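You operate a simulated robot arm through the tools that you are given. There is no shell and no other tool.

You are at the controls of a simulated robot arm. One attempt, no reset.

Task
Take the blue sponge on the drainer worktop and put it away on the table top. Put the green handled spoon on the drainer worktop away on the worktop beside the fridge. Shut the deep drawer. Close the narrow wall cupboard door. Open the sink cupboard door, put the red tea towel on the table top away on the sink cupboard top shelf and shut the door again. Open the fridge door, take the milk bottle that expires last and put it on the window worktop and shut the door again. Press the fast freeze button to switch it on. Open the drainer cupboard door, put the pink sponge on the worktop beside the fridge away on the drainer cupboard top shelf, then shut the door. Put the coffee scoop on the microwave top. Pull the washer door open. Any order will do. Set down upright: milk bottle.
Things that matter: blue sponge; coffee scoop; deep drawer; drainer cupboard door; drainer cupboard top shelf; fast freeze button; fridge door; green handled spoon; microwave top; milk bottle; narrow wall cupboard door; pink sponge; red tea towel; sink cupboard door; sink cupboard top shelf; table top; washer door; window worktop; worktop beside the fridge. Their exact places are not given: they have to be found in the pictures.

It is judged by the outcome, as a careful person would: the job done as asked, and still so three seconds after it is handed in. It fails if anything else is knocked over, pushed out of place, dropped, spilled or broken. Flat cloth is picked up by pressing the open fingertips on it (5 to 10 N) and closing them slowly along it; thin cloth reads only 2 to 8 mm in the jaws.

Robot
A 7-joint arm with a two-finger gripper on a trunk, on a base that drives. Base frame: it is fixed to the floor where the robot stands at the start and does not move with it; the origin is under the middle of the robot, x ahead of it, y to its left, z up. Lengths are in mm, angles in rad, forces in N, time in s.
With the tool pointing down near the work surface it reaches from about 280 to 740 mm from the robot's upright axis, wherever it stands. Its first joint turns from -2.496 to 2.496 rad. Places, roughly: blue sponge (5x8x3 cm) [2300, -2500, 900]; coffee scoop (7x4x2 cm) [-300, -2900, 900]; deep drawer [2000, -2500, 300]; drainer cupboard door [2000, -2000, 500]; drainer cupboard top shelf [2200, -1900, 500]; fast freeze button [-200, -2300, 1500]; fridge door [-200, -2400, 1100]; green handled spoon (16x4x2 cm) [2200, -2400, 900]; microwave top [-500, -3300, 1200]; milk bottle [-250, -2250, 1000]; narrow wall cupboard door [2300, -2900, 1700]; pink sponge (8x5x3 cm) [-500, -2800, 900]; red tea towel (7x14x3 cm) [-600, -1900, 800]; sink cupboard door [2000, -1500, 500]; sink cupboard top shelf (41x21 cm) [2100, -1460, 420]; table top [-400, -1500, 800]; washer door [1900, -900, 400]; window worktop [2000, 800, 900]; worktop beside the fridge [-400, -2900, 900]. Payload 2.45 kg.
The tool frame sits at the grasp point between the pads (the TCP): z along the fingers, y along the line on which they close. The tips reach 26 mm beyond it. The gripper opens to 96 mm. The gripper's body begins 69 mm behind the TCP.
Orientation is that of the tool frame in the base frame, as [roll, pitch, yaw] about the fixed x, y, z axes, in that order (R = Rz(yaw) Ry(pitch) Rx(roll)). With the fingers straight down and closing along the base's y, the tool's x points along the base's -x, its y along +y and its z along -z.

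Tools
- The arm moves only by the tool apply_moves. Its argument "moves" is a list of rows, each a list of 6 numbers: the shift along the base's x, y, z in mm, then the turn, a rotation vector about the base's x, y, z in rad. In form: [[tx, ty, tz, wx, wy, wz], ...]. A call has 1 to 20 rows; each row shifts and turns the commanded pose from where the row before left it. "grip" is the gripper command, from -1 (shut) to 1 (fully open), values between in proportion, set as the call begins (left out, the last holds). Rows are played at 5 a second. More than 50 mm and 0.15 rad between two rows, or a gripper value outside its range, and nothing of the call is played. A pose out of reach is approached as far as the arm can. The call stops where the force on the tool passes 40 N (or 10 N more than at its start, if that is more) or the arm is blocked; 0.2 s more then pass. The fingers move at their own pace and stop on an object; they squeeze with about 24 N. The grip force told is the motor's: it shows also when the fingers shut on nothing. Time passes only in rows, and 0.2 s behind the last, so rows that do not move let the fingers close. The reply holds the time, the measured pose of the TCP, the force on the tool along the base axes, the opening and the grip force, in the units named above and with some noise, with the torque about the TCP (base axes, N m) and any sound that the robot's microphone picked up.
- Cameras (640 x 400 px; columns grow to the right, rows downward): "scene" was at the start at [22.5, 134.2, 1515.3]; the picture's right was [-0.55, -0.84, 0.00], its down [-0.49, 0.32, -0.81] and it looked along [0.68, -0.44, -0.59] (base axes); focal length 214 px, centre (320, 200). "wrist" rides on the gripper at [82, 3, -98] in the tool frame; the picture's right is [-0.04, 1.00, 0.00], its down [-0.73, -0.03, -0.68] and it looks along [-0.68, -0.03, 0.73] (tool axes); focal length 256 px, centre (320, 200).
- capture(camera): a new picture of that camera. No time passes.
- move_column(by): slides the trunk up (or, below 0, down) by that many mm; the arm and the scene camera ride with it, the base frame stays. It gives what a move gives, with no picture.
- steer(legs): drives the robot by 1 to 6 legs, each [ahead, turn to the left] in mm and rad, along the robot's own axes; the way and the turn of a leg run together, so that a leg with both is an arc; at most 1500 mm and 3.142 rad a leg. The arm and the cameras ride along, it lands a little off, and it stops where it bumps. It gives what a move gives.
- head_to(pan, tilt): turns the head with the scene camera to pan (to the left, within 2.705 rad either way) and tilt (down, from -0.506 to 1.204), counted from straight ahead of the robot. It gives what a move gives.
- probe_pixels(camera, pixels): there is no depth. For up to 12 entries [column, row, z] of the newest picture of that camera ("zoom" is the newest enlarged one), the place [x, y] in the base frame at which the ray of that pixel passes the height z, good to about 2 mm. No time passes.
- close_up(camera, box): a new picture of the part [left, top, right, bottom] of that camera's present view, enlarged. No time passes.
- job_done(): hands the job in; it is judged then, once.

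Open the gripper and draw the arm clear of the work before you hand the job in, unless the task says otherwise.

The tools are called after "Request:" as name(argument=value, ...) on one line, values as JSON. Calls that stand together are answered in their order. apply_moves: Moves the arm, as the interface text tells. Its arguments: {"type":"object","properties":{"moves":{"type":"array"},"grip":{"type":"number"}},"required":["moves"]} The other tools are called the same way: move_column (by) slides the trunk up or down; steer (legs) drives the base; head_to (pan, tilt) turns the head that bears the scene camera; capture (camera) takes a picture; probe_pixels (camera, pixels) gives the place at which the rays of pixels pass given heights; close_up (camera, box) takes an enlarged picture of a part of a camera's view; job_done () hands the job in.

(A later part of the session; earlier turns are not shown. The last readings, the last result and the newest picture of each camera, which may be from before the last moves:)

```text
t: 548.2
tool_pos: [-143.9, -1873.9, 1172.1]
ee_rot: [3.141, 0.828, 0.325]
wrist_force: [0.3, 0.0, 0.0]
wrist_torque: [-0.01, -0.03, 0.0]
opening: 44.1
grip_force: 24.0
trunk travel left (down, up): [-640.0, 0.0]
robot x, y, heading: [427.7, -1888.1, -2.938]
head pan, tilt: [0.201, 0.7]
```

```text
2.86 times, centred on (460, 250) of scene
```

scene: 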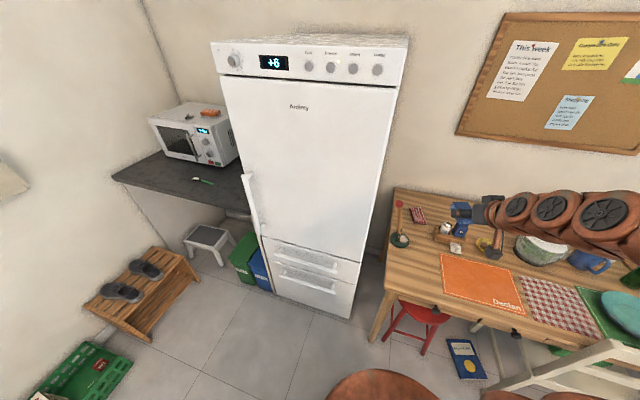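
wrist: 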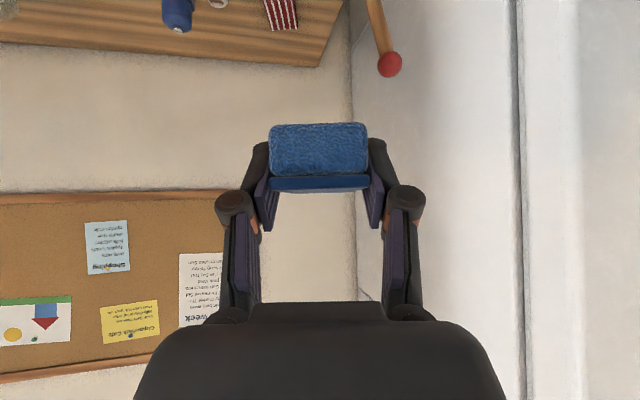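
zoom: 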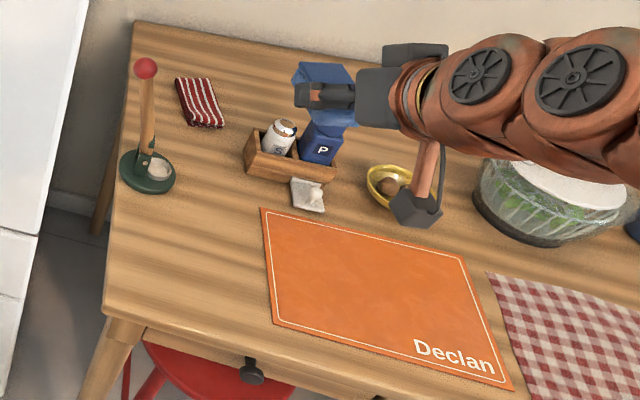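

The free spot is around zoom (190,270), i.e. about (-220,-1912). Move over it and lower to z≈830.

Request:
apply_moves(moves=[[-27, -13, -30, 0, 0, 0], [-27, -13, -30, 0, 0, 0], [-24, -13, -30, 0, 0, 0], [0, 0, -48, 0, 0, 0], [0, 0, -48, 0, 0, 0], [0, 0, -48, 0, 0, 0], [0, 0, -48, 0, 0, 0], [0, 0, -40, 0, 0, 0]])

Request:
capture(camera="wrist")

Request:
close_up(camera="scene", box=[360, 180, 560, 320])

```text
t: 550.0
tool_pos: [-222.7, -1913.5, 847.5]
ee_rot: [-3.139, 0.83, 0.321]
wrist_force: [0.2, -0.4, 0.1]
wrist_torque: [-0.01, -0.02, 0.01]
opening: 43.7
grip_force: 23.4
trunk travel left (down, up): [-640.0, 0.0]
robot x, y, heading: [427.9, -1885.5, -2.933]
head pan, tilt: [0.201, 0.7]
```

```text
taken
```

wrist: 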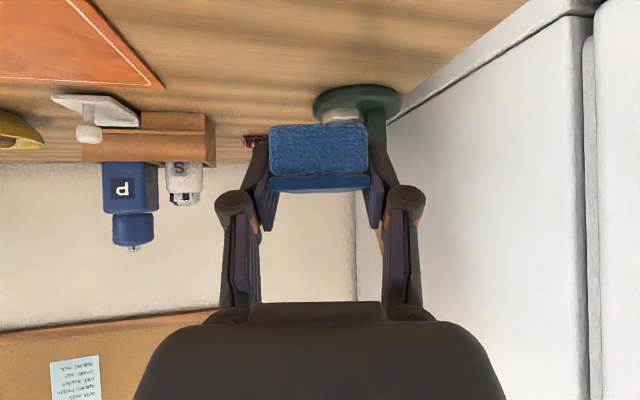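

```text
2.86 times, centred on (460, 250) of scene
```

zoom: 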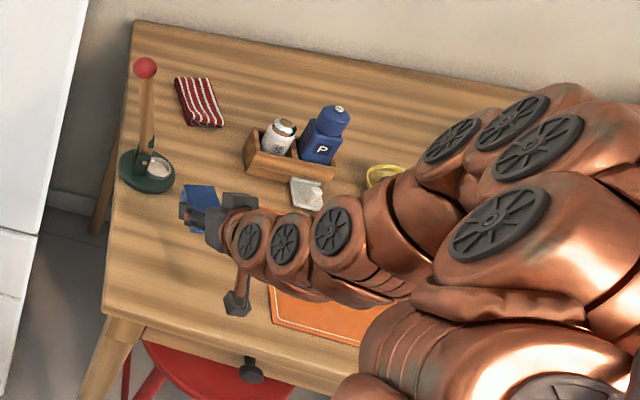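

Positioned; the stand is clear behind. Lower gently to contact.

Request:
apply_moves(moves=[[0, 0, -15, 0, 0, 0], [0, 0, -10, 0, 0, 0], [0, 0, -6, 0, 0, 0], [0, 0, -5, 0, 0, 0], [0, 0, -4, 0, 0, 0]])

```text
t: 551.2
tool_pos: [-220.9, -1913.8, 808.7]
ee_rot: [-3.141, 0.827, 0.322]
wrist_force: [-0.3, -0.3, -0.5]
wrist_torque: [-0.02, -0.02, 0.01]
opening: 43.6
grip_force: 24.6
trunk travel left (down, up): [-640.0, 0.0]
robot x, y, heading: [427.4, -1884.9, -2.938]
head pan, tilt: [0.201, 0.7]
```

Request:
apply_moves(moves=[[0, 0, -4, 0, 0, 0], [0, 0, -4, 0, 0, 0], [0, 0, -4, 0, 0, 0], [0, 0, -4, 0, 0, 0]])

Request:
close_up(camera="scene", box=[360, 180, 560, 320])

```text
t: 552.2
tool_pos: [-221.1, -1912.7, 791.9]
ee_rot: [-3.141, 0.828, 0.322]
wrist_force: [1.0, 1.1, 0.5]
wrist_torque: [-0.01, 0.0, -0.02]
opening: 43.4
grip_force: 24.2
trunk travel left (down, up): [-640.0, 0.0]
robot x, y, heading: [434.1, -1888.0, -2.94]
head pan, tilt: [0.201, 0.7]
```

```text
2.86 times, centred on (460, 250) of scene
```

zoom: 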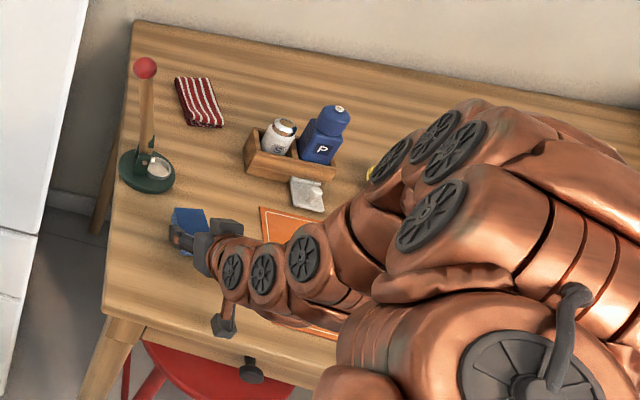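

Not touching yet; continue.

Request:
apply_moves(moves=[[0, 0, -4, 0, 0, 0], [0, 0, -4, 0, 0, 0], [0, 0, -4, 0, 0, 0], [0, 0, -4, 0, 0, 0], [0, 0, -4, 0, 0, 0]])

```text
t: 553.4
tool_pos: [-221.3, -1913.2, 775.9]
ee_rot: [-3.138, 0.834, 0.323]
wrist_force: [5.6, -1.0, 32.9]
wrist_torque: [-0.19, 0.45, 0.04]
opening: 44.0
grip_force: 23.7
trunk travel left (down, up): [-640.0, 0.0]
robot x, y, heading: [428.2, -1884.9, -2.93]
head pan, tilt: [0.201, 0.7]
```

Contact (33 N); table top is at z≈745. Ease up, release and withdraw.

Request:
apply_moves(moves=[[0, 0, 3, 0, 0, 0], [0, 0, 0, 0, 0, 0], [0, 0, 0, 0, 0, 0], [0, 0, 0, 0, 0, 0]], grip=0.6)

Request:
apply_moves(moves=[[15, 5, 20, 0, 0, 0], [20, 7, 30, 0, 0, 0], [0, 0, 45, 0, 0, 0], [0, 0, 45, 0, 0, 0]])

Request:
capture(camera="wrist")

Request:
close_up(camera="scene", box=[360, 180, 560, 320])

```text
t: 554.4
tool_pos: [-221.2, -1913.7, 776.2]
ee_rot: [-3.141, 0.826, 0.322]
wrist_force: [0.3, 0.1, 0.3]
wrist_torque: [-0.02, 0.02, 0.0]
opening: 77.1
grip_force: 0.0
trunk travel left (down, up): [-640.0, 0.0]
robot x, y, heading: [425.5, -1888.5, -2.932]
head pan, tilt: [0.201, 0.7]
```

```text
t: 555.4
tool_pos: [-186.7, -1902.1, 917.3]
ee_rot: [-3.14, 0.825, 0.322]
wrist_force: [-1.2, -0.1, -0.8]
wrist_torque: [-0.04, -0.02, -0.01]
opening: 76.8
grip_force: 0.0
trunk travel left (down, up): [-640.0, 0.0]
robot x, y, heading: [428.3, -1883.7, -2.938]
head pan, tilt: [0.201, 0.7]
```

```text
taken
```

wrist: 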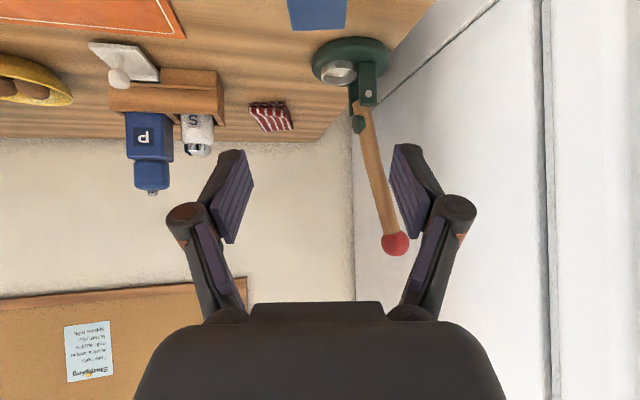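

```text
2.86 times, centred on (460, 250) of scene
```

zoom: 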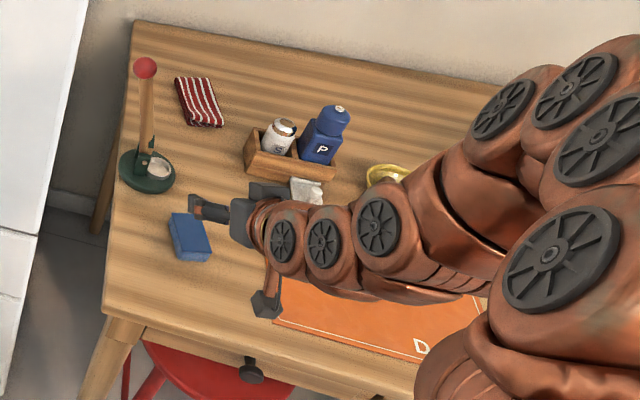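

The blue sponge is on the table. Now the red towel needs a closer stance; I'll check the floor and the stool in front.

Request:
apply_moves(moves=[[0, 0, 48, 0, 0, 0], [0, 0, 48, 0, 0, 0], [0, 0, 48, 0, 0, 0]])

Request:
head_to(pan=0.1, tilt=1.0)

Request:
capture(camera="scene")

Request:
probe_pixels(camera="scene", pixels=[[400, 270, 450], [430, 270, 0], [385, 250, 750], [380, 300, 0]])

```text
t: 556.2
tool_pos: [-185.2, -1902.9, 1056.2]
ee_rot: [3.141, 0.827, 0.321]
wrist_force: [0.1, 0.7, -0.2]
wrist_torque: [-0.04, 0.01, -0.01]
opening: 77.1
grip_force: 0.1
trunk travel left (down, up): [-640.0, 0.0]
robot x, y, heading: [428.6, -1887.8, -2.934]
head pan, tilt: [0.201, 0.7]
```

```text
t: 557.0
tool_pos: [-184.4, -1902.0, 1054.4]
ee_rot: [3.141, 0.827, 0.323]
wrist_force: [0.1, -0.7, 0.6]
wrist_torque: [-0.01, -0.01, 0.02]
opening: 76.7
grip_force: 0.0
trunk travel left (down, up): [-640.0, 0.0]
robot x, y, heading: [426.7, -1885.4, -2.937]
head pan, tilt: [0.099, 1.0]
```

```text
taken
```

scene: 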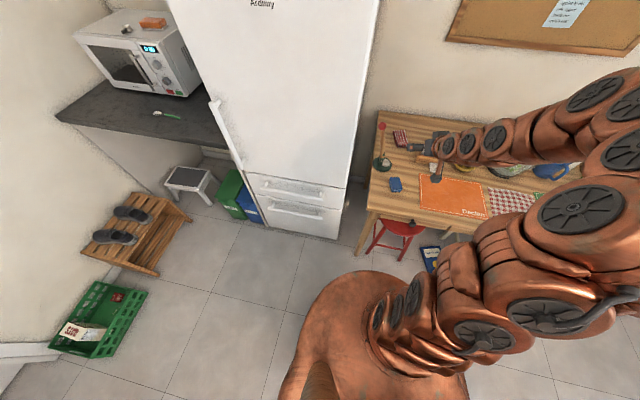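

```text
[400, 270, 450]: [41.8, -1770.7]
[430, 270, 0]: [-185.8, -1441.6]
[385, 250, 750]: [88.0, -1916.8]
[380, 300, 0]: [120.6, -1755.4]
```

Probe the stool's feet and seat front, plus the towel from this view.

Request:
probe_pixels(camera="scene", pixels=[[369, 251, 0], [402, 260, 0], [395, 236, 440], [358, 272, 300], [358, 272, 450], [399, 136, 770], [430, 265, 0], [365, 215, 745], [355, 250, 0]])

Request:
close_up(camera="scene", box=[330, 100, 470, 290])

```text
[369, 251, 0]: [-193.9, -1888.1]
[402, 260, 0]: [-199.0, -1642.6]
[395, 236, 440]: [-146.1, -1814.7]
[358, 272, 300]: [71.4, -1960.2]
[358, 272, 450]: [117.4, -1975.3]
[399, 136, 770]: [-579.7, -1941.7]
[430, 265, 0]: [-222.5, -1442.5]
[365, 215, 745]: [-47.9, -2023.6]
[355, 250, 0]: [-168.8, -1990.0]
```

```text
2.11 times, centred on (400, 195) of scene
```

zoom: 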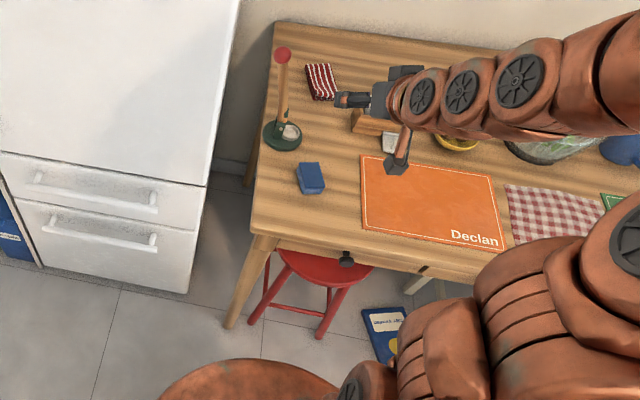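

The base can go to x≈200 (table leg foot at about (-150,-1990), stool behind it). Raise the arm and drive 230 mm closer.

Request:
apply_moves(moves=[[0, 0, 40, 0, 0, 0], [0, 0, 40, 0, 0, 0]])

Request:
steer(legs=[[0, -0.05], [225, 0]])

Request:
capture(camera="wrist")

Request:
head_to(pan=0.1, tilt=0.8)

Request:
capture(camera="scene")

```text
t: 557.6
tool_pos: [-188.1, -1900.6, 1138.5]
ee_rot: [-3.139, 0.827, 0.324]
wrist_force: [0.2, 0.2, -0.4]
wrist_torque: [0.02, -0.02, 0.0]
opening: 77.1
grip_force: 0.2
trunk travel left (down, up): [-640.0, 0.0]
robot x, y, heading: [427.3, -1886.2, -2.937]
head pan, tilt: [0.099, 1.0]
```

```text
t: 559.7
tool_pos: [-413.0, -1909.8, 1138.6]
ee_rot: [3.142, 0.828, 0.278]
wrist_force: [0.0, 0.2, -0.4]
wrist_torque: [-0.01, 0.03, 0.02]
opening: 76.8
grip_force: 0.1
trunk travel left (down, up): [-640.0, 0.0]
robot x, y, heading: [202.7, -1922.1, -2.983]
head pan, tilt: [0.099, 1.0]
```

```text
taken
```

wrist: 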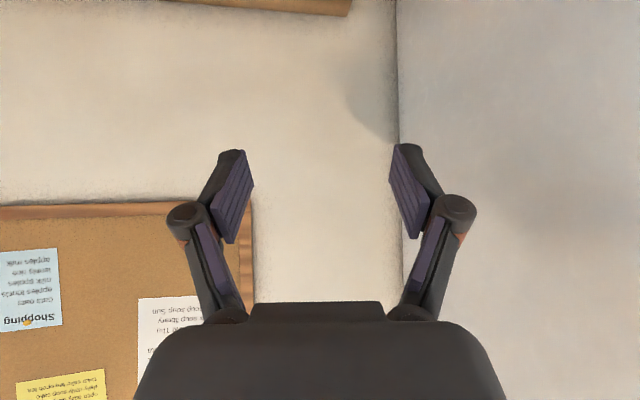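

```text
t: 560.5
tool_pos: [-413.7, -1908.2, 1138.1]
ee_rot: [-3.14, 0.828, 0.279]
wrist_force: [-1.0, -0.9, -0.2]
wrist_torque: [0.01, 0.0, 0.0]
opening: 76.6
grip_force: 0.2
trunk travel left (down, up): [-640.0, 0.0]
robot x, y, heading: [203.1, -1923.3, -2.983]
head pan, tilt: [0.099, 0.799]
```

```text
taken
```

scene: 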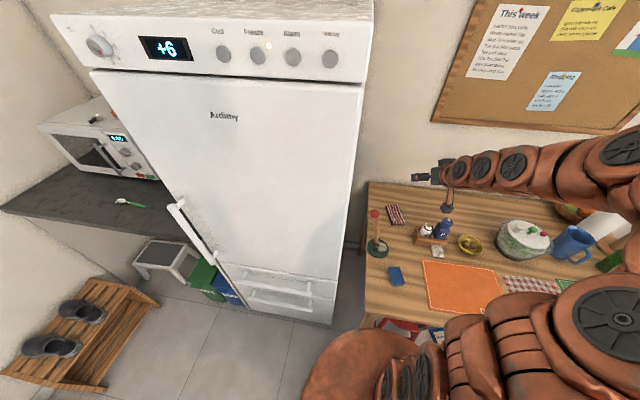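

Zoom on the towel for its exact place and orientation.

Request:
close_up(camera="scene", box=[350, 180, 480, 290])

Request:
probe_pixels(camera="zoom", pixels=[[170, 90, 770], [192, 93, 770], [150, 100, 770], [205, 150, 770], [165, 158, 770], [180, 125, 770], [180, 125, 760], [98, 190, 900], [110, 245, 750]])

```text
3.64 times, centred on (415, 235) of scene
```

zoom: 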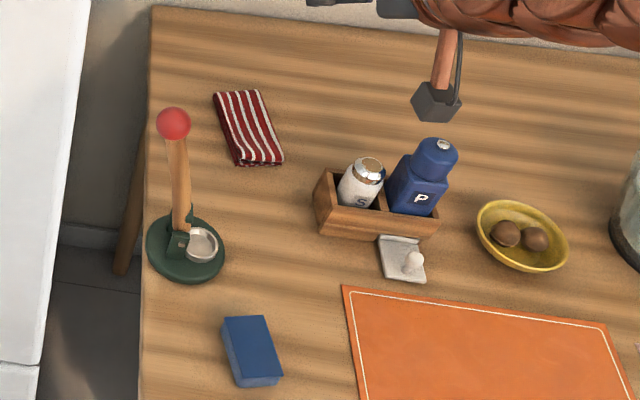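

```text
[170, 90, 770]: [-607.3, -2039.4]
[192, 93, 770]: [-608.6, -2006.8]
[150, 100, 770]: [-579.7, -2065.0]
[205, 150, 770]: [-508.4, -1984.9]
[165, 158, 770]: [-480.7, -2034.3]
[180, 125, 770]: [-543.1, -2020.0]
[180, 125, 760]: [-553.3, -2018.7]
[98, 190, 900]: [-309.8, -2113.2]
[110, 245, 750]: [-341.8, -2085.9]
```

Request:
probe_pixels(camera="zoom", pixels=[[215, 95, 765], [262, 90, 765], [284, 156, 765], [237, 162, 765], [250, 127, 770], [250, 127, 760], [186, 250, 745], [172, 122, 900], [315, 195, 770]])

```text
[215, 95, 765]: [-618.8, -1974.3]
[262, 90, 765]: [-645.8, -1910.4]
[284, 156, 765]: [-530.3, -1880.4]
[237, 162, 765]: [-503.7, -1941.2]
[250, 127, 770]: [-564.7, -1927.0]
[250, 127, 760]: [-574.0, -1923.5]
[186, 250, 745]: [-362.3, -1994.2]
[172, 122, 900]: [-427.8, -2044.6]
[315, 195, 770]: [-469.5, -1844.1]
```

The towel is centred at about (-572,-1926), aligned with my gripper's current yaw. I'll lower the trunk 120 mm and extend over it with the jaws fully open.

Request:
move_column(by=-120)

Request:
apply_moves(moves=[[-36, -3, -20, 0, 0, 0], [-36, -3, -20, 0, 0, 0], [-36, -3, -20, 0, 0, 0], [-34, -3, -20, 0, 0, 0]], grip=1)

Request:
capture(camera="wrist")

Request:
capture(camera="scene")

```text
t: 562.0
tool_pos: [-412.6, -1909.1, 1017.1]
ee_rot: [-3.14, 0.826, 0.278]
wrist_force: [-0.7, -0.9, 0.6]
wrist_torque: [-0.01, 0.02, -0.01]
opening: 76.9
grip_force: 0.0
trunk travel left (down, up): [-520.0, 120.0]
robot x, y, heading: [204.2, -1923.0, -2.984]
head pan, tilt: [0.099, 0.799]
```

```text
t: 563.0
tool_pos: [-557.1, -1920.1, 938.1]
ee_rot: [-3.14, 0.829, 0.275]
wrist_force: [0.4, 1.0, 0.7]
wrist_torque: [0.02, -0.02, 0.0]
opening: 96.0
grip_force: 0.0
trunk travel left (down, up): [-520.0, 120.0]
robot x, y, heading: [204.1, -1921.4, -2.977]
head pan, tilt: [0.099, 0.799]
```

```text
taken
```

wrist: 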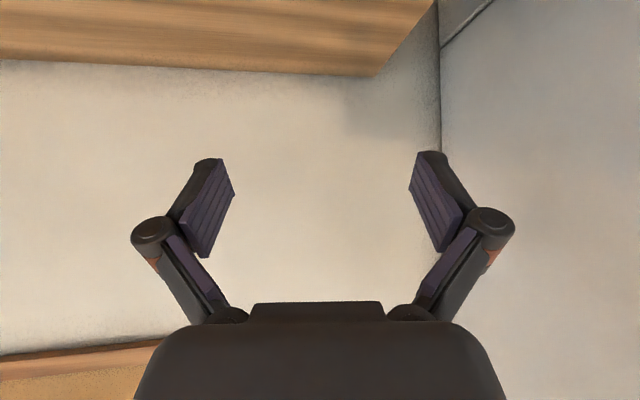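

```text
taken
```

scene: 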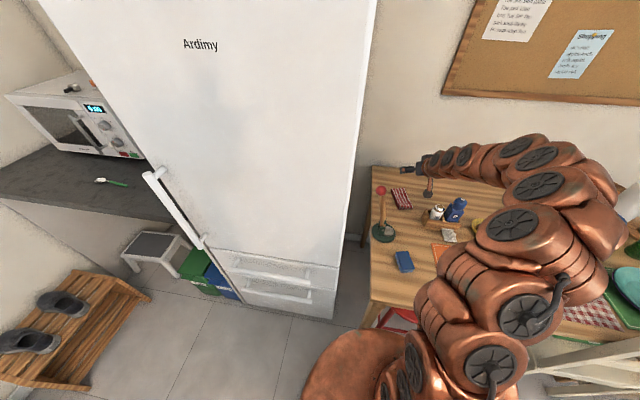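

Lower to z≈850 to bring the towel into the wrist view.

Request:
apply_moves(moves=[[0, 0, -40, 0, 0, 0], [0, 0, -45, 0, 0, 0]])

Request:
capture(camera="wrist")

Request:
close_up(camera="scene", box=[350, 140, 500, 280])

```text
t: 563.6
tool_pos: [-554.5, -1922.4, 852.2]
ee_rot: [-3.141, 0.829, 0.277]
wrist_force: [0.1, 0.3, 0.2]
wrist_torque: [-0.03, 0.0, 0.01]
opening: 95.9
grip_force: 0.1
trunk travel left (down, up): [-520.0, 120.0]
robot x, y, heading: [200.9, -1922.3, -2.982]
head pan, tilt: [0.099, 0.799]
```

```text
taken
```

wrist: 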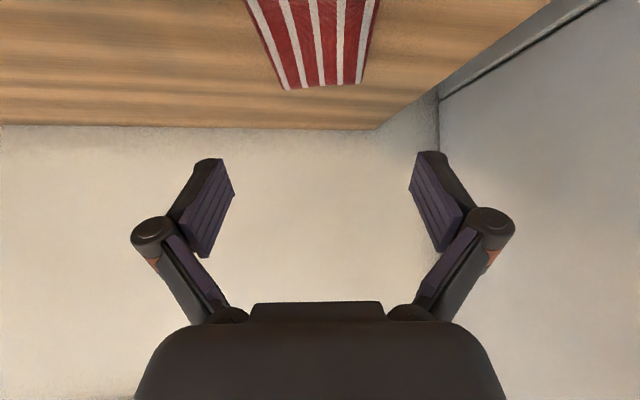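

```text
2.86 times, centred on (425, 210) of scene
```

zoom: 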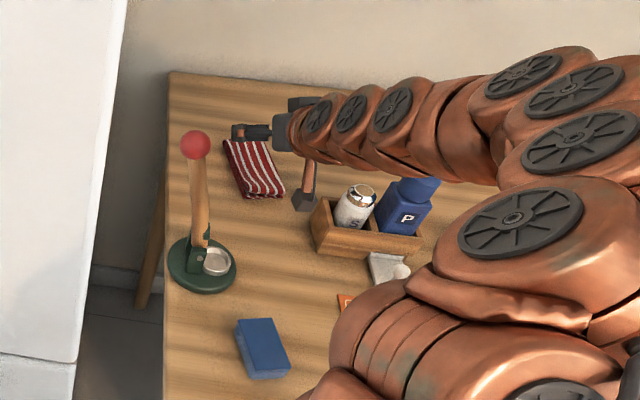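

The towel is thin and flat, so I should press with near-vertical fingers. I'll steepen the gripper (pitch to ~0.45) and re-check.

Request:
apply_moves(moves=[[0, 0, 10, 0.0348, -0.122, 0], [0, 0, 10, 0.0348, -0.122, 0], [5, 0, 0, 0.0348, -0.122, 0]])

Request:
capture(camera="wrist")

```text
t: 564.4
tool_pos: [-550.5, -1920.2, 874.3]
ee_rot: [3.141, 0.446, 0.275]
wrist_force: [-0.3, 0.2, -0.2]
wrist_torque: [-0.02, 0.01, 0.0]
opening: 95.8
grip_force: 0.1
trunk travel left (down, up): [-520.0, 120.0]
robot x, y, heading: [203.9, -1919.2, -2.979]
head pan, tilt: [0.099, 0.799]
```

```text
taken
```

wrist: 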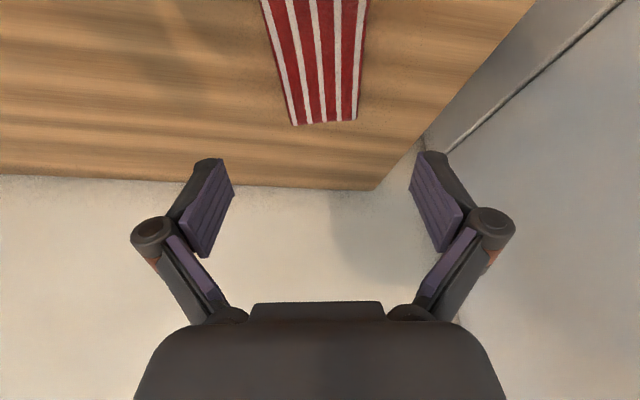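

It reaches; I'll go nearly vertical.

Request:
apply_moves(moves=[[0, 0, 5, 0.0395, -0.1385, 0], [0, 0, 5, 0.0395, -0.1385, 0]])

Request:
capture(camera="wrist")

```text
t: 565.0
tool_pos: [-549.8, -1921.2, 882.9]
ee_rot: [3.141, 0.158, 0.278]
wrist_force: [-0.8, -0.1, 0.3]
wrist_torque: [-0.02, -0.01, 0.0]
opening: 95.9
grip_force: 0.1
trunk travel left (down, up): [-520.0, 120.0]
robot x, y, heading: [202.4, -1923.0, -2.983]
head pan, tilt: [0.099, 0.799]
```

```text
taken
```

wrist: 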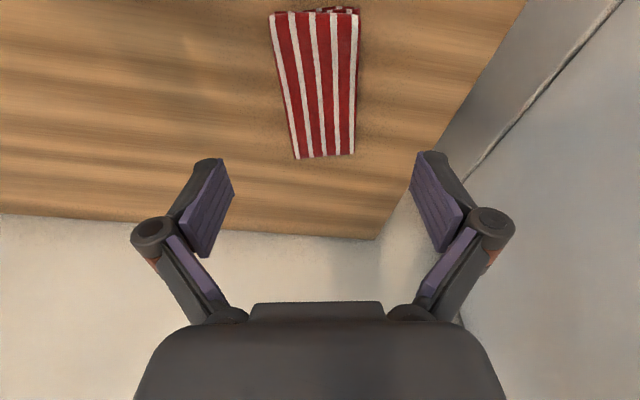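

Now the whole towel is visible. Probe its corners at the towel height.

Request:
probe_pixels(camera="wrist", pixels=[[271, 15, 765], [358, 12, 765], [296, 158, 765], [354, 153, 765], [315, 85, 765], [315, 85, 755]])

Request:
close_up(camera="wrist", box=[230, 0, 400, 106])

```text
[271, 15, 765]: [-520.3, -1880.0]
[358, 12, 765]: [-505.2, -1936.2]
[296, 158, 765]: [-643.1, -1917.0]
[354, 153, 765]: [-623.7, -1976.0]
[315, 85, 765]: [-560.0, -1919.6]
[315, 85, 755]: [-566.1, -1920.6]
```

```text
3.76 times, centred on (315, 53) of wrist
```

zoom: 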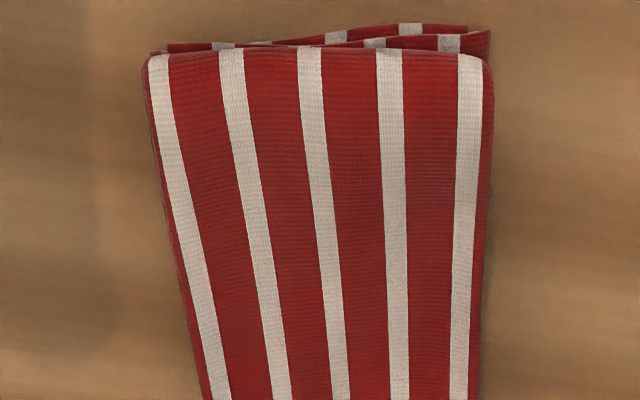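

The towel is ~65 mm wide. I'll straddle it near its middle, lower to z≈776 and close slowly.

Request:
apply_moves(moves=[[-6, -1, -40, 0, 0, 0], [-6, -1, -40, 0, 0, 0], [0, 0, -18, 0, 0, 0], [0, 0, -6, 0, 0, 0], [0, 0, -3, 0, 0, 0]])

Request:
capture(camera="wrist")

```text
t: 566.2
tool_pos: [-562.6, -1923.2, 775.5]
ee_rot: [3.141, 0.156, 0.278]
wrist_force: [0.1, -0.4, -0.5]
wrist_torque: [0.0, -0.01, 0.01]
opening: 95.9
grip_force: 0.0
trunk travel left (down, up): [-520.0, 120.0]
robot x, y, heading: [204.8, -1922.6, -2.98]
head pan, tilt: [0.099, 0.799]
```

```text
taken
```

wrist: 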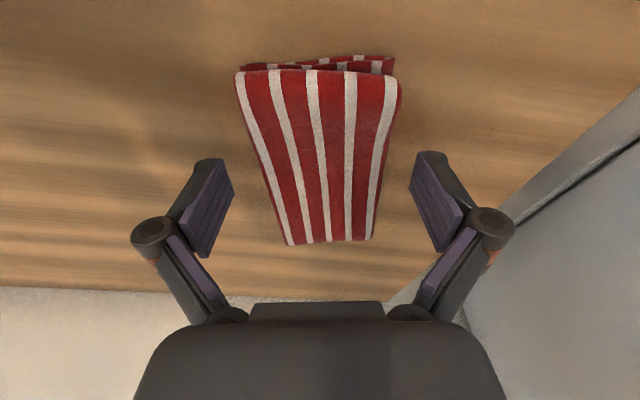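

Jaws straddle the towel. Close in slow steps.

Request:
apply_moves(moves=[[0, 0, -2, 0, 0, 0], [0, 0, 0, 0, 0, 0]], grip=0.5)

Request:
apply_moves(moves=[[0, 0, 0, 0, 0, 0], [0, 0, 0, 0, 0, 0]], grip=0.25)

Request:
apply_moves(moves=[[0, 0, 0, 0, 0, 0], [0, 0, 0, 0, 0, 0]], grip=0.0)

Request:
capture(camera="wrist")

```text
t: 566.8
tool_pos: [-562.4, -1922.5, 775.2]
ee_rot: [3.141, 0.159, 0.278]
wrist_force: [-0.4, 0.1, -0.5]
wrist_torque: [-0.01, -0.01, -0.01]
opening: 72.1
grip_force: 0.1
trunk travel left (down, up): [-520.0, 120.0]
robot x, y, heading: [199.8, -1918.2, -2.986]
head pan, tilt: [0.099, 0.799]
```

```text
t: 567.4
tool_pos: [-563.1, -1922.4, 774.1]
ee_rot: [-3.141, 0.159, 0.279]
wrist_force: [1.1, -0.2, 1.7]
wrist_torque: [-0.02, 0.01, 0.03]
opening: 62.6
grip_force: 23.7
trunk travel left (down, up): [-520.0, 120.0]
robot x, y, heading: [205.1, -1925.7, -2.979]
head pan, tilt: [0.099, 0.799]
```

```text
t: 568.0
tool_pos: [-562.3, -1922.8, 775.0]
ee_rot: [-3.14, 0.159, 0.277]
wrist_force: [-0.2, 0.2, 3.1]
wrist_torque: [0.02, 0.04, 0.08]
opening: 62.5
grip_force: 24.0
trunk travel left (down, up): [-520.0, 120.0]
robot x, y, heading: [202.3, -1922.8, -2.985]
head pan, tilt: [0.099, 0.799]
```

```text
taken
```

wrist: 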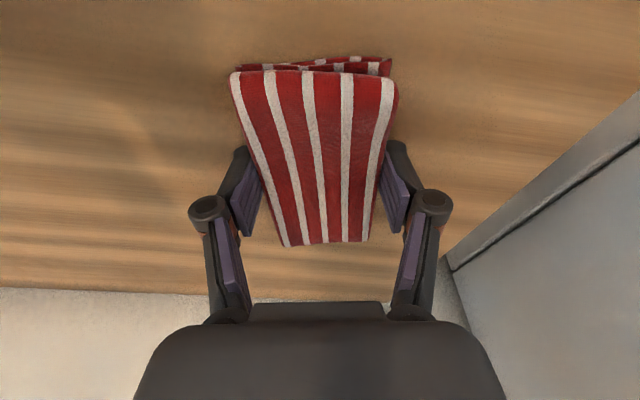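

The towel holds its shape at 62.5 mm with 24 N grip. Keep full grip and lift.

Request:
apply_moves(moves=[[0, 0, 0, 0, 0, 0], [0, 0, 15, 0, 0, 0], [0, 0, 25, 0, 0, 0], [0, 0, 40, 0, 0, 0], [0, 0, 40, 0, 0, 0]], grip=-1)

Request:
capture(camera="wrist")

Request:
capture(camera="scene")

```text
t: 569.2
tool_pos: [-560.9, -1923.1, 896.9]
ee_rot: [3.142, 0.157, 0.276]
wrist_force: [0.5, 0.6, -0.9]
wrist_torque: [-0.03, 0.0, 0.02]
opening: 62.6
grip_force: 23.7
trunk travel left (down, up): [-520.0, 120.0]
robot x, y, heading: [206.2, -1923.3, -2.981]
head pan, tilt: [0.099, 0.799]
```

```text
taken
```

wrist: 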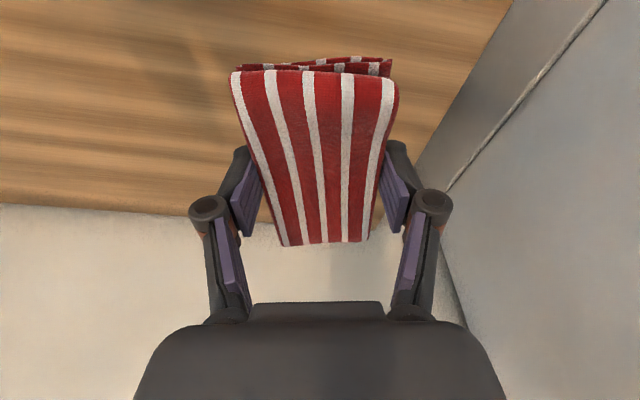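

```text
taken
```

scene: 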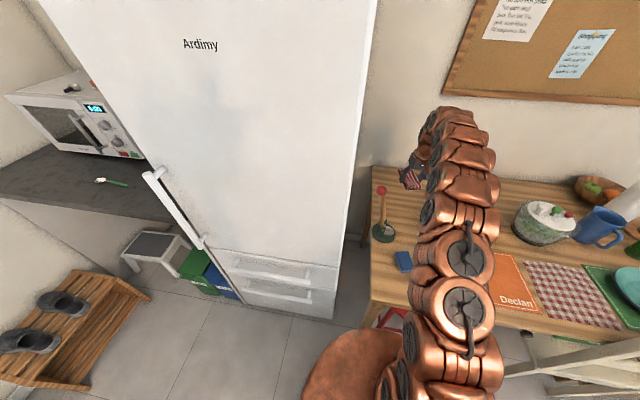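

The towel is securely held. Raise, retract and drive back to the sink cupboard.

Request:
move_column(by=120)

Request:
apply_moves(moves=[[20, 1, 35, 0, 0, 0], [35, 1, 30, 0, 0, 0], [40, 1, 25, 0, 0, 0], [40, 1, 20, 0, 0, 0], [40, 1, 20, 0, 0, 0]])

Request:
steer(legs=[[-450, 0]])

Request:
capture(camera="scene")

```text
t: 570.7
tool_pos: [-562.0, -1923.1, 1015.4]
ee_rot: [3.141, 0.158, 0.276]
wrist_force: [0.5, 0.2, -0.7]
wrist_torque: [0.0, 0.03, 0.03]
opening: 62.3
grip_force: 24.2
trunk travel left (down, up): [-640.0, 0.0]
robot x, y, heading: [199.2, -1920.2, -2.982]
head pan, tilt: [0.099, 0.799]
```

```text
t: 571.9
tool_pos: [-386.6, -1922.0, 1141.6]
ee_rot: [-3.139, 0.157, 0.277]
wrist_force: [-1.0, -0.1, -0.3]
wrist_torque: [0.01, -0.02, -0.02]
opening: 62.4
grip_force: 24.3
trunk travel left (down, up): [-640.0, 0.0]
robot x, y, heading: [198.8, -1925.2, -2.978]
head pan, tilt: [0.099, 0.799]
```

```text
t: 574.5
tool_pos: [50.1, -1850.7, 1142.6]
ee_rot: [-3.14, 0.161, 0.273]
wrist_force: [-0.7, -0.2, -0.3]
wrist_torque: [0.02, 0.01, 0.0]
opening: 62.4
grip_force: 24.1
trunk travel left (down, up): [-640.0, 0.0]
robot x, y, heading: [640.9, -1849.5, -2.986]
head pan, tilt: [0.099, 0.799]
```

```text
taken
```

scene: 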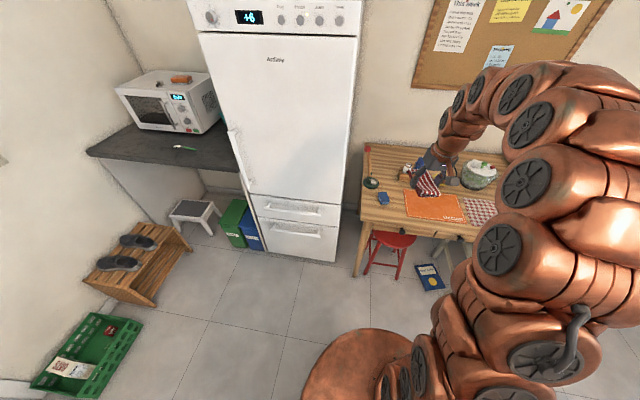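

Turn around and drive to about (1000,-1730), facing the sink cupboard.

Request:
steer(legs=[[0, 3.1], [0, 0.2], [378, 0], [0, -0.24]])

Request:
move_column(by=-400)

Request:
head_to(pan=0.2, tilt=0.5)

Request:
capture(camera="scene")

Request:
capture(camera="wrist")

```text
t: 585.7
tool_pos: [1573.1, -1780.9, 1143.0]
ee_rot: [-3.141, 0.159, -2.939]
wrist_force: [-0.4, 0.0, -0.4]
wrist_torque: [0.0, 0.02, -0.02]
opening: 62.3
grip_force: 24.2
trunk travel left (down, up): [-640.0, 0.0]
robot x, y, heading: [985.0, -1737.7, 0.085]
head pan, tilt: [0.099, 0.799]
```

```text
t: 589.5
tool_pos: [1574.0, -1781.5, 743.7]
ee_rot: [-3.139, 0.159, -2.938]
wrist_force: [0.7, 0.3, -0.6]
wrist_torque: [0.0, -0.01, 0.0]
opening: 62.6
grip_force: 24.3
trunk travel left (down, up): [-240.0, 400.0]
robot x, y, heading: [987.0, -1733.4, 0.084]
head pan, tilt: [0.099, 0.799]
```

```text
t: 590.4
tool_pos: [1572.2, -1781.3, 742.1]
ee_rot: [-3.139, 0.159, -2.938]
wrist_force: [0.0, -0.6, -0.7]
wrist_torque: [-0.02, -0.01, -0.03]
opening: 62.1
grip_force: 23.6
trunk travel left (down, up): [-240.0, 400.0]
robot x, y, heading: [985.1, -1738.9, 0.086]
head pan, tilt: [0.201, 0.499]
```

```text
taken
```

scene: 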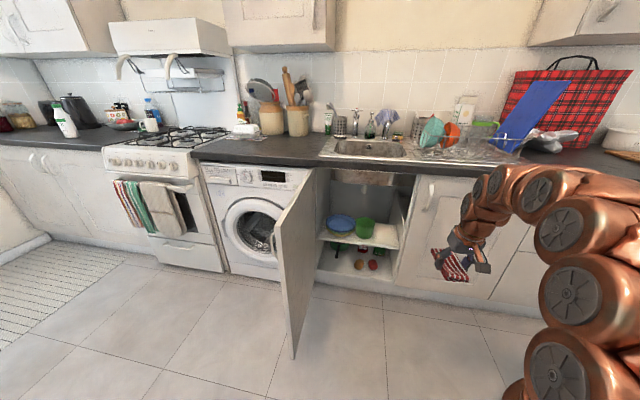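

```text
taken
```

wrist: 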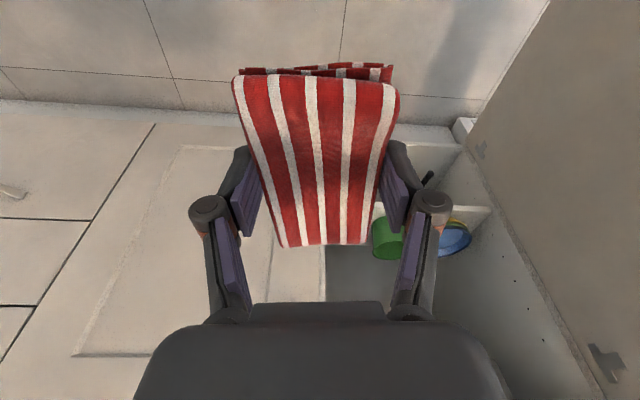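

Pitch the gripper to ~0.79 and shift left in front of the sink opening.

Request:
apply_moves(moves=[[18, 25, -8, 0.0254, -0.1234, 0], [18, 25, -8, 0.0254, -0.1234, 0], [18, 25, -8, 0.0254, -0.1234, 0], [18, 25, -8, 0.0254, -0.1234, 0], [18, 25, -8, 0.0254, -0.1234, 0], [0, 15, 0, 0, 0, -0.12]])

Request:
move_column(by=-150)

Request:
capture(camera="wrist")

Request:
capture(camera="scene")

```text
t: 591.8
tool_pos: [1664.0, -1641.2, 701.1]
ee_rot: [3.141, 0.789, -3.06]
wrist_force: [-0.2, -1.1, 0.0]
wrist_torque: [0.02, -0.03, 0.0]
opening: 62.6
grip_force: 23.9
trunk travel left (down, up): [-240.0, 400.0]
robot x, y, heading: [988.2, -1736.4, 0.085]
head pan, tilt: [0.201, 0.499]
```

```text
t: 593.5
tool_pos: [1665.2, -1639.9, 552.7]
ee_rot: [-3.14, 0.789, -3.06]
wrist_force: [0.8, -0.4, -0.2]
wrist_torque: [0.01, -0.04, 0.02]
opening: 62.3
grip_force: 23.2
trunk travel left (down, up): [-90.0, 550.0]
robot x, y, heading: [984.0, -1737.7, 0.086]
head pan, tilt: [0.201, 0.499]
```

```text
taken
```

wrist: 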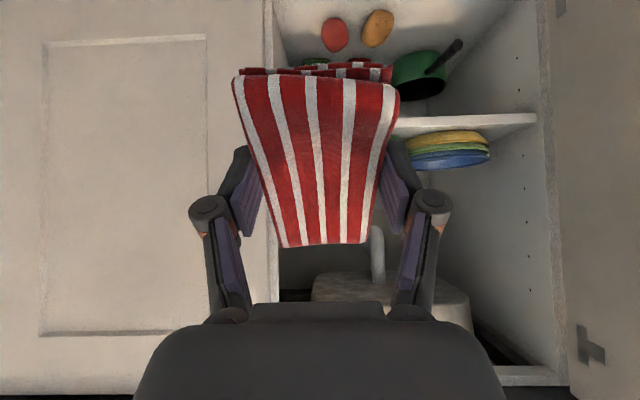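

```text
taken
```

scene: 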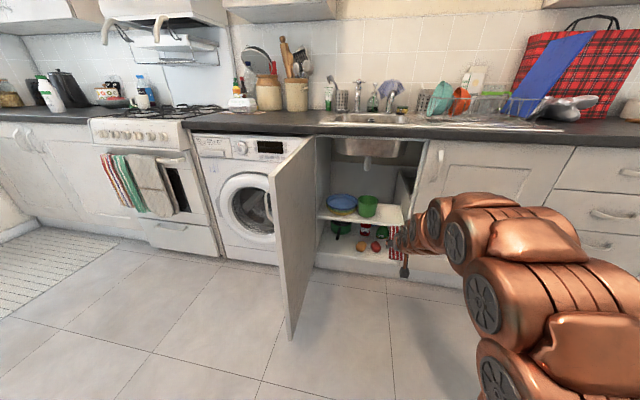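

The lane between the green cup and the divider is clear. Drive in 300 mm and check.

Request:
steer(legs=[[300, 0]])

Request:
capture(camera="wrist")

Request:
capture(camera="scene")

```text
t: 595.5
tool_pos: [1964.4, -1612.2, 552.4]
ee_rot: [-3.141, 0.79, -3.056]
wrist_force: [0.3, 0.6, -0.8]
wrist_torque: [0.0, 0.02, 0.02]
opening: 62.4
grip_force: 23.8
trunk travel left (down, up): [-90.0, 550.0]
robot x, y, heading: [1284.3, -1712.2, 0.083]
head pan, tilt: [0.201, 0.499]
```

```text
taken
```

wrist: 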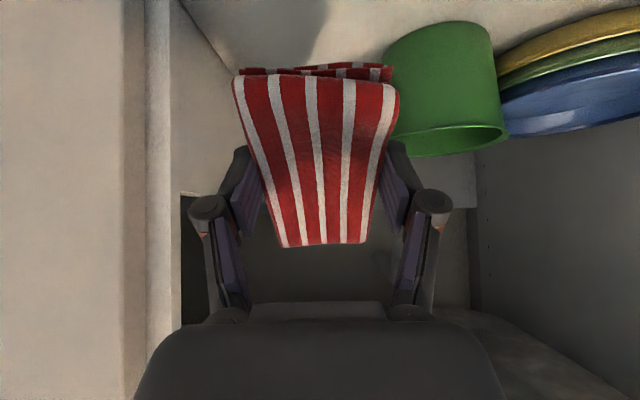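

```text
taken
```

scene: 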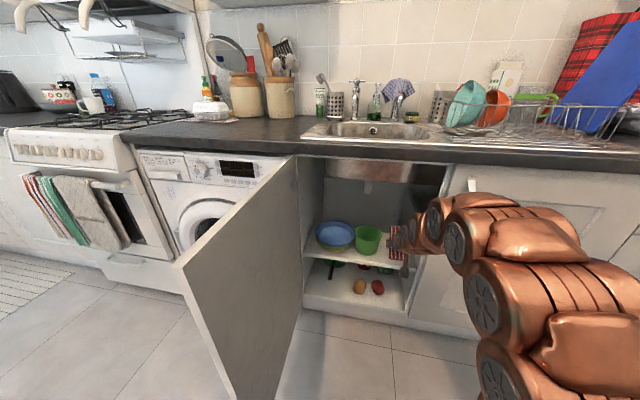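

Lane centred: ~40 mm to the cup and ~45 mm to the divider. Drive 85 mm further in, then lower.

Request:
steer(legs=[[90, 0]])

Request:
apply_moves(moves=[[0, -3, -12, 0, 0, 0], [0, 0, -12, 0, 0, 0], [0, 0, -10, 0, 0, 0], [0, 0, -10, 0, 0, 0]])

Request:
capture(camera="wrist")

Request:
close_up(camera="scene", box=[290, 160, 480, 300])

```text
t: 596.6
tool_pos: [2054.7, -1604.0, 552.0]
ee_rot: [3.14, 0.787, -3.056]
wrist_force: [0.3, -0.1, -0.3]
wrist_torque: [-0.01, -0.03, -0.04]
opening: 62.5
grip_force: 23.7
trunk travel left (down, up): [-90.0, 550.0]
robot x, y, heading: [1373.8, -1699.2, 0.091]
head pan, tilt: [0.201, 0.499]
```

```text
t: 597.6
tool_pos: [2055.7, -1607.5, 508.4]
ee_rot: [3.141, 0.789, -3.056]
wrist_force: [0.3, 0.2, 0.0]
wrist_torque: [0.0, -0.03, -0.01]
opening: 62.3
grip_force: 24.1
trunk travel left (down, up): [-90.0, 550.0]
robot x, y, heading: [1375.5, -1700.0, 0.091]
head pan, tilt: [0.201, 0.499]
```

```text
taken
```

wrist: 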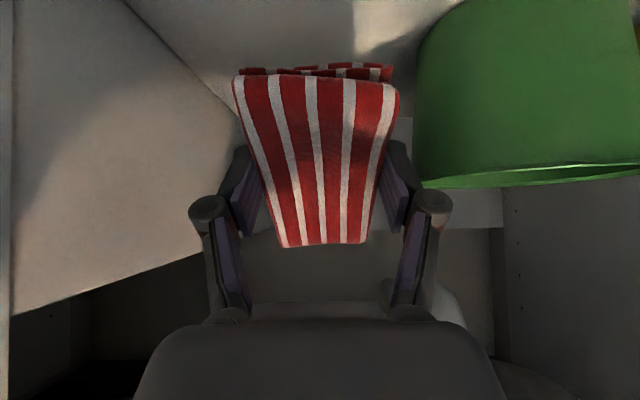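

```text
2.86 times, centred on (385, 230) of scene
```

zoom: 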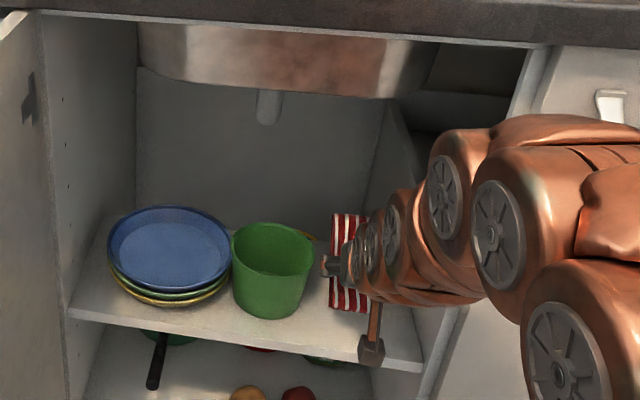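

The cup's edge is ~52 mm from the axis while the divider side has more room; shift 12 mm toward the divider and continue lowering.

Request:
apply_moves(moves=[[0, -12, 0, 0, 0, 0], [0, 0, -8, 0, 0, 0], [0, 0, -7, 0, 0, 0], [0, 0, -5, 0, 0, 0], [0, 0, -4, 0, 0, 0]])

Request:
capture(camera="wrist")

```text
t: 598.9
tool_pos: [2053.5, -1619.3, 483.9]
ee_rot: [-3.141, 0.787, -3.057]
wrist_force: [0.4, -0.8, 0.2]
wrist_torque: [0.0, 0.01, 0.0]
opening: 62.7
grip_force: 24.2
trunk travel left (down, up): [-90.0, 550.0]
robot x, y, heading: [1373.0, -1702.0, 0.091]
head pan, tilt: [0.201, 0.499]
```

```text
taken
```

wrist: 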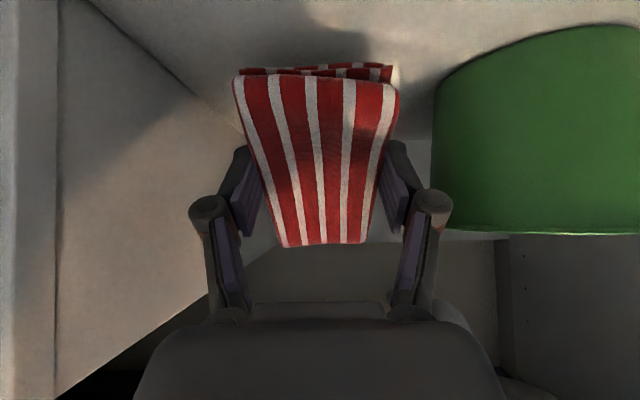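

Still free. Continue lowering in 4 mm steps.

Request:
apply_moves(moves=[[0, 0, -4, 0, 0, 0], [0, 0, -4, 0, 0, 0], [0, 0, -4, 0, 0, 0]])

```text
t: 599.6
tool_pos: [2055.8, -1619.7, 471.6]
ee_rot: [-3.141, 0.789, -3.057]
wrist_force: [0.5, -0.5, -0.3]
wrist_torque: [0.02, -0.02, 0.01]
opening: 62.4
grip_force: 23.9
trunk travel left (down, up): [-90.0, 550.0]
robot x, y, heading: [1371.2, -1703.0, 0.087]
head pan, tilt: [0.201, 0.499]
```

Request:
apply_moves(moves=[[0, 0, -4, 0, 0, 0], [0, 0, -4, 0, 0, 0], [0, 0, -4, 0, 0, 0]])

Request:
capture(camera="wrist")

Request:
close_up(camera="scene", box=[290, 160, 480, 300])

```text
t: 600.5
tool_pos: [2056.7, -1620.6, 463.6]
ee_rot: [-3.141, 0.797, -3.057]
wrist_force: [9.4, 0.1, 24.8]
wrist_torque: [-0.09, 0.15, 0.0]
opening: 62.6
grip_force: 23.8
trunk travel left (down, up): [-90.0, 550.0]
robot x, y, heading: [1378.1, -1702.9, 0.086]
head pan, tilt: [0.201, 0.499]
```

```text
taken
```

wrist: 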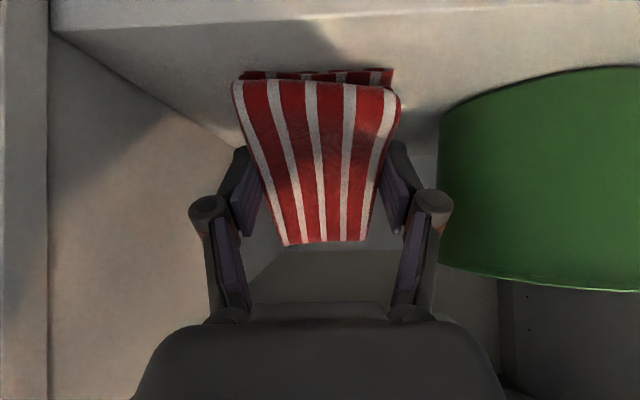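

```text
2.86 times, centred on (385, 230) of scene
```

zoom: 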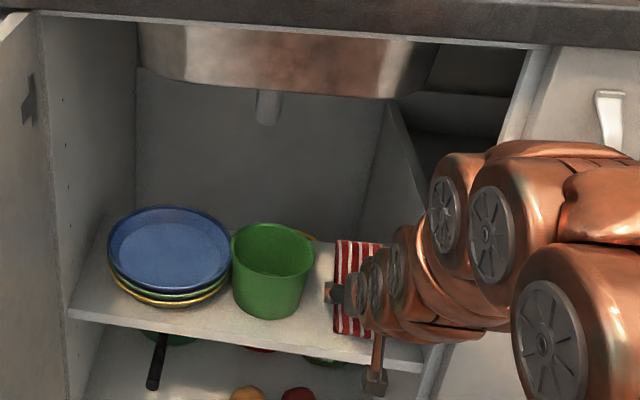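

Touching, but close to the shelf's front. I'll lift 4 mm, advance 20 mm and set it down again.

Request:
apply_moves(moves=[[0, 0, 8, 0, 0, 0], [20, 1, 0, 0, 0, 0], [0, 0, -4, 0, 0, 0], [0, 0, -3, 0, 0, 0]])

```text
t: 601.5
tool_pos: [2075.1, -1617.1, 464.0]
ee_rot: [3.141, 0.789, -3.057]
wrist_force: [-1.2, -2.1, 9.2]
wrist_torque: [-0.1, 0.3, 0.08]
opening: 62.7
grip_force: 24.0
trunk travel left (down, up): [-90.0, 550.0]
robot x, y, heading: [1378.8, -1699.7, 0.089]
head pan, tilt: [0.201, 0.499]
```

Light contact. Release; the towel will settle flat onto the shelf.

Request:
apply_moves(moves=[[0, 0, 0, 0, 0, 0], [0, 0, 0, 0, 0, 0], [0, 0, 0, 0, 0, 0], [0, 0, 0, 0, 0, 0]], grip=0.6)

Request:
capture(camera="wrist")

```text
t: 602.5
tool_pos: [2075.7, -1617.9, 462.6]
ee_rot: [-3.14, 0.787, -3.056]
wrist_force: [0.5, -0.1, 0.1]
wrist_torque: [0.03, 0.0, 0.0]
opening: 76.7
grip_force: 0.0
trunk travel left (down, up): [-90.0, 550.0]
robot x, y, heading: [1374.4, -1703.8, 0.086]
head pan, tilt: [0.201, 0.499]
```

```text
taken
```

wrist: 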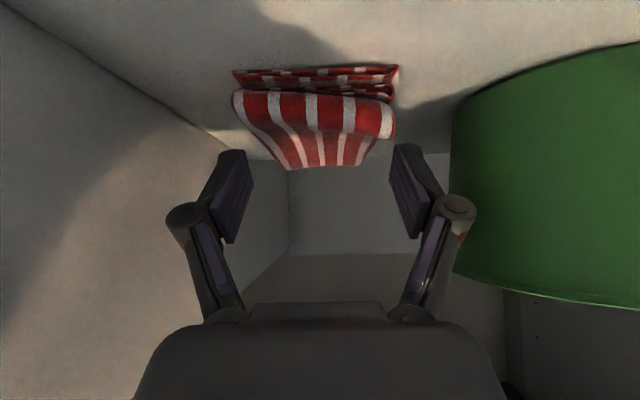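

The towel lies flat on the shelf. Lift straight up 50 mm and reverse out.

Request:
apply_moves(moves=[[0, -3, 20, 0, 0, 0], [0, 0, 25, 0, 0, 0], [0, 0, 20, 0, 0, 0]])

Request:
steer(legs=[[-400, 0]])

Request:
capture(camera="scene")

Request:
close_up(camera="scene", box=[290, 150, 470, 290])

```text
t: 603.2
tool_pos: [2076.0, -1622.1, 527.0]
ee_rot: [3.141, 0.789, -3.056]
wrist_force: [0.0, -0.1, 0.1]
wrist_torque: [-0.02, -0.04, 0.02]
opening: 76.7
grip_force: 0.0
trunk travel left (down, up): [-90.0, 550.0]
robot x, y, heading: [1375.6, -1703.1, 0.086]
head pan, tilt: [0.201, 0.499]
```

```text
t: 605.8
tool_pos: [1669.8, -1661.0, 525.9]
ee_rot: [3.141, 0.787, -3.065]
wrist_force: [-0.6, -0.4, -0.2]
wrist_torque: [0.02, -0.03, 0.0]
opening: 76.8
grip_force: 0.0
trunk travel left (down, up): [-90.0, 550.0]
robot x, y, heading: [970.7, -1737.0, 0.078]
head pan, tilt: [0.201, 0.499]
```

```text
taken
```

scene: 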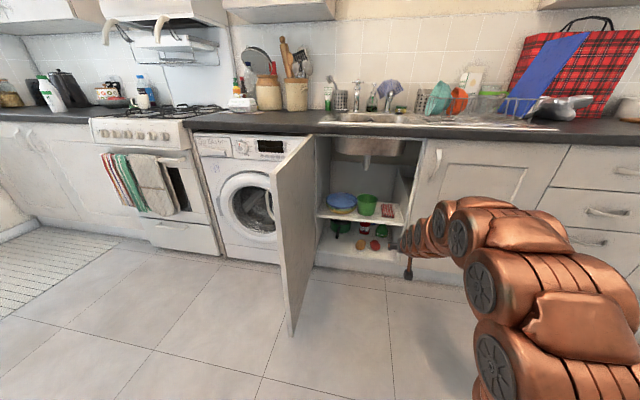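

```text
2.86 times, centred on (380, 220) of scene
```

zoom: 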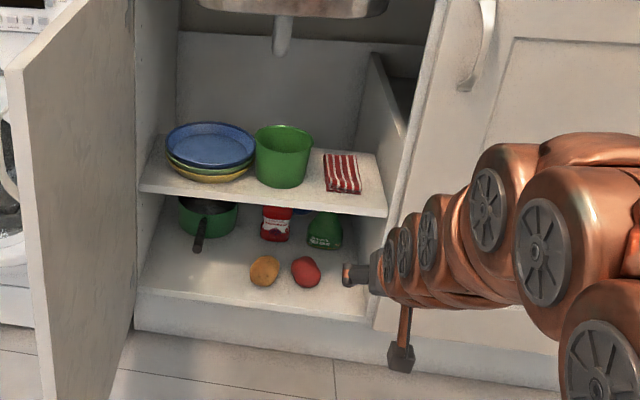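

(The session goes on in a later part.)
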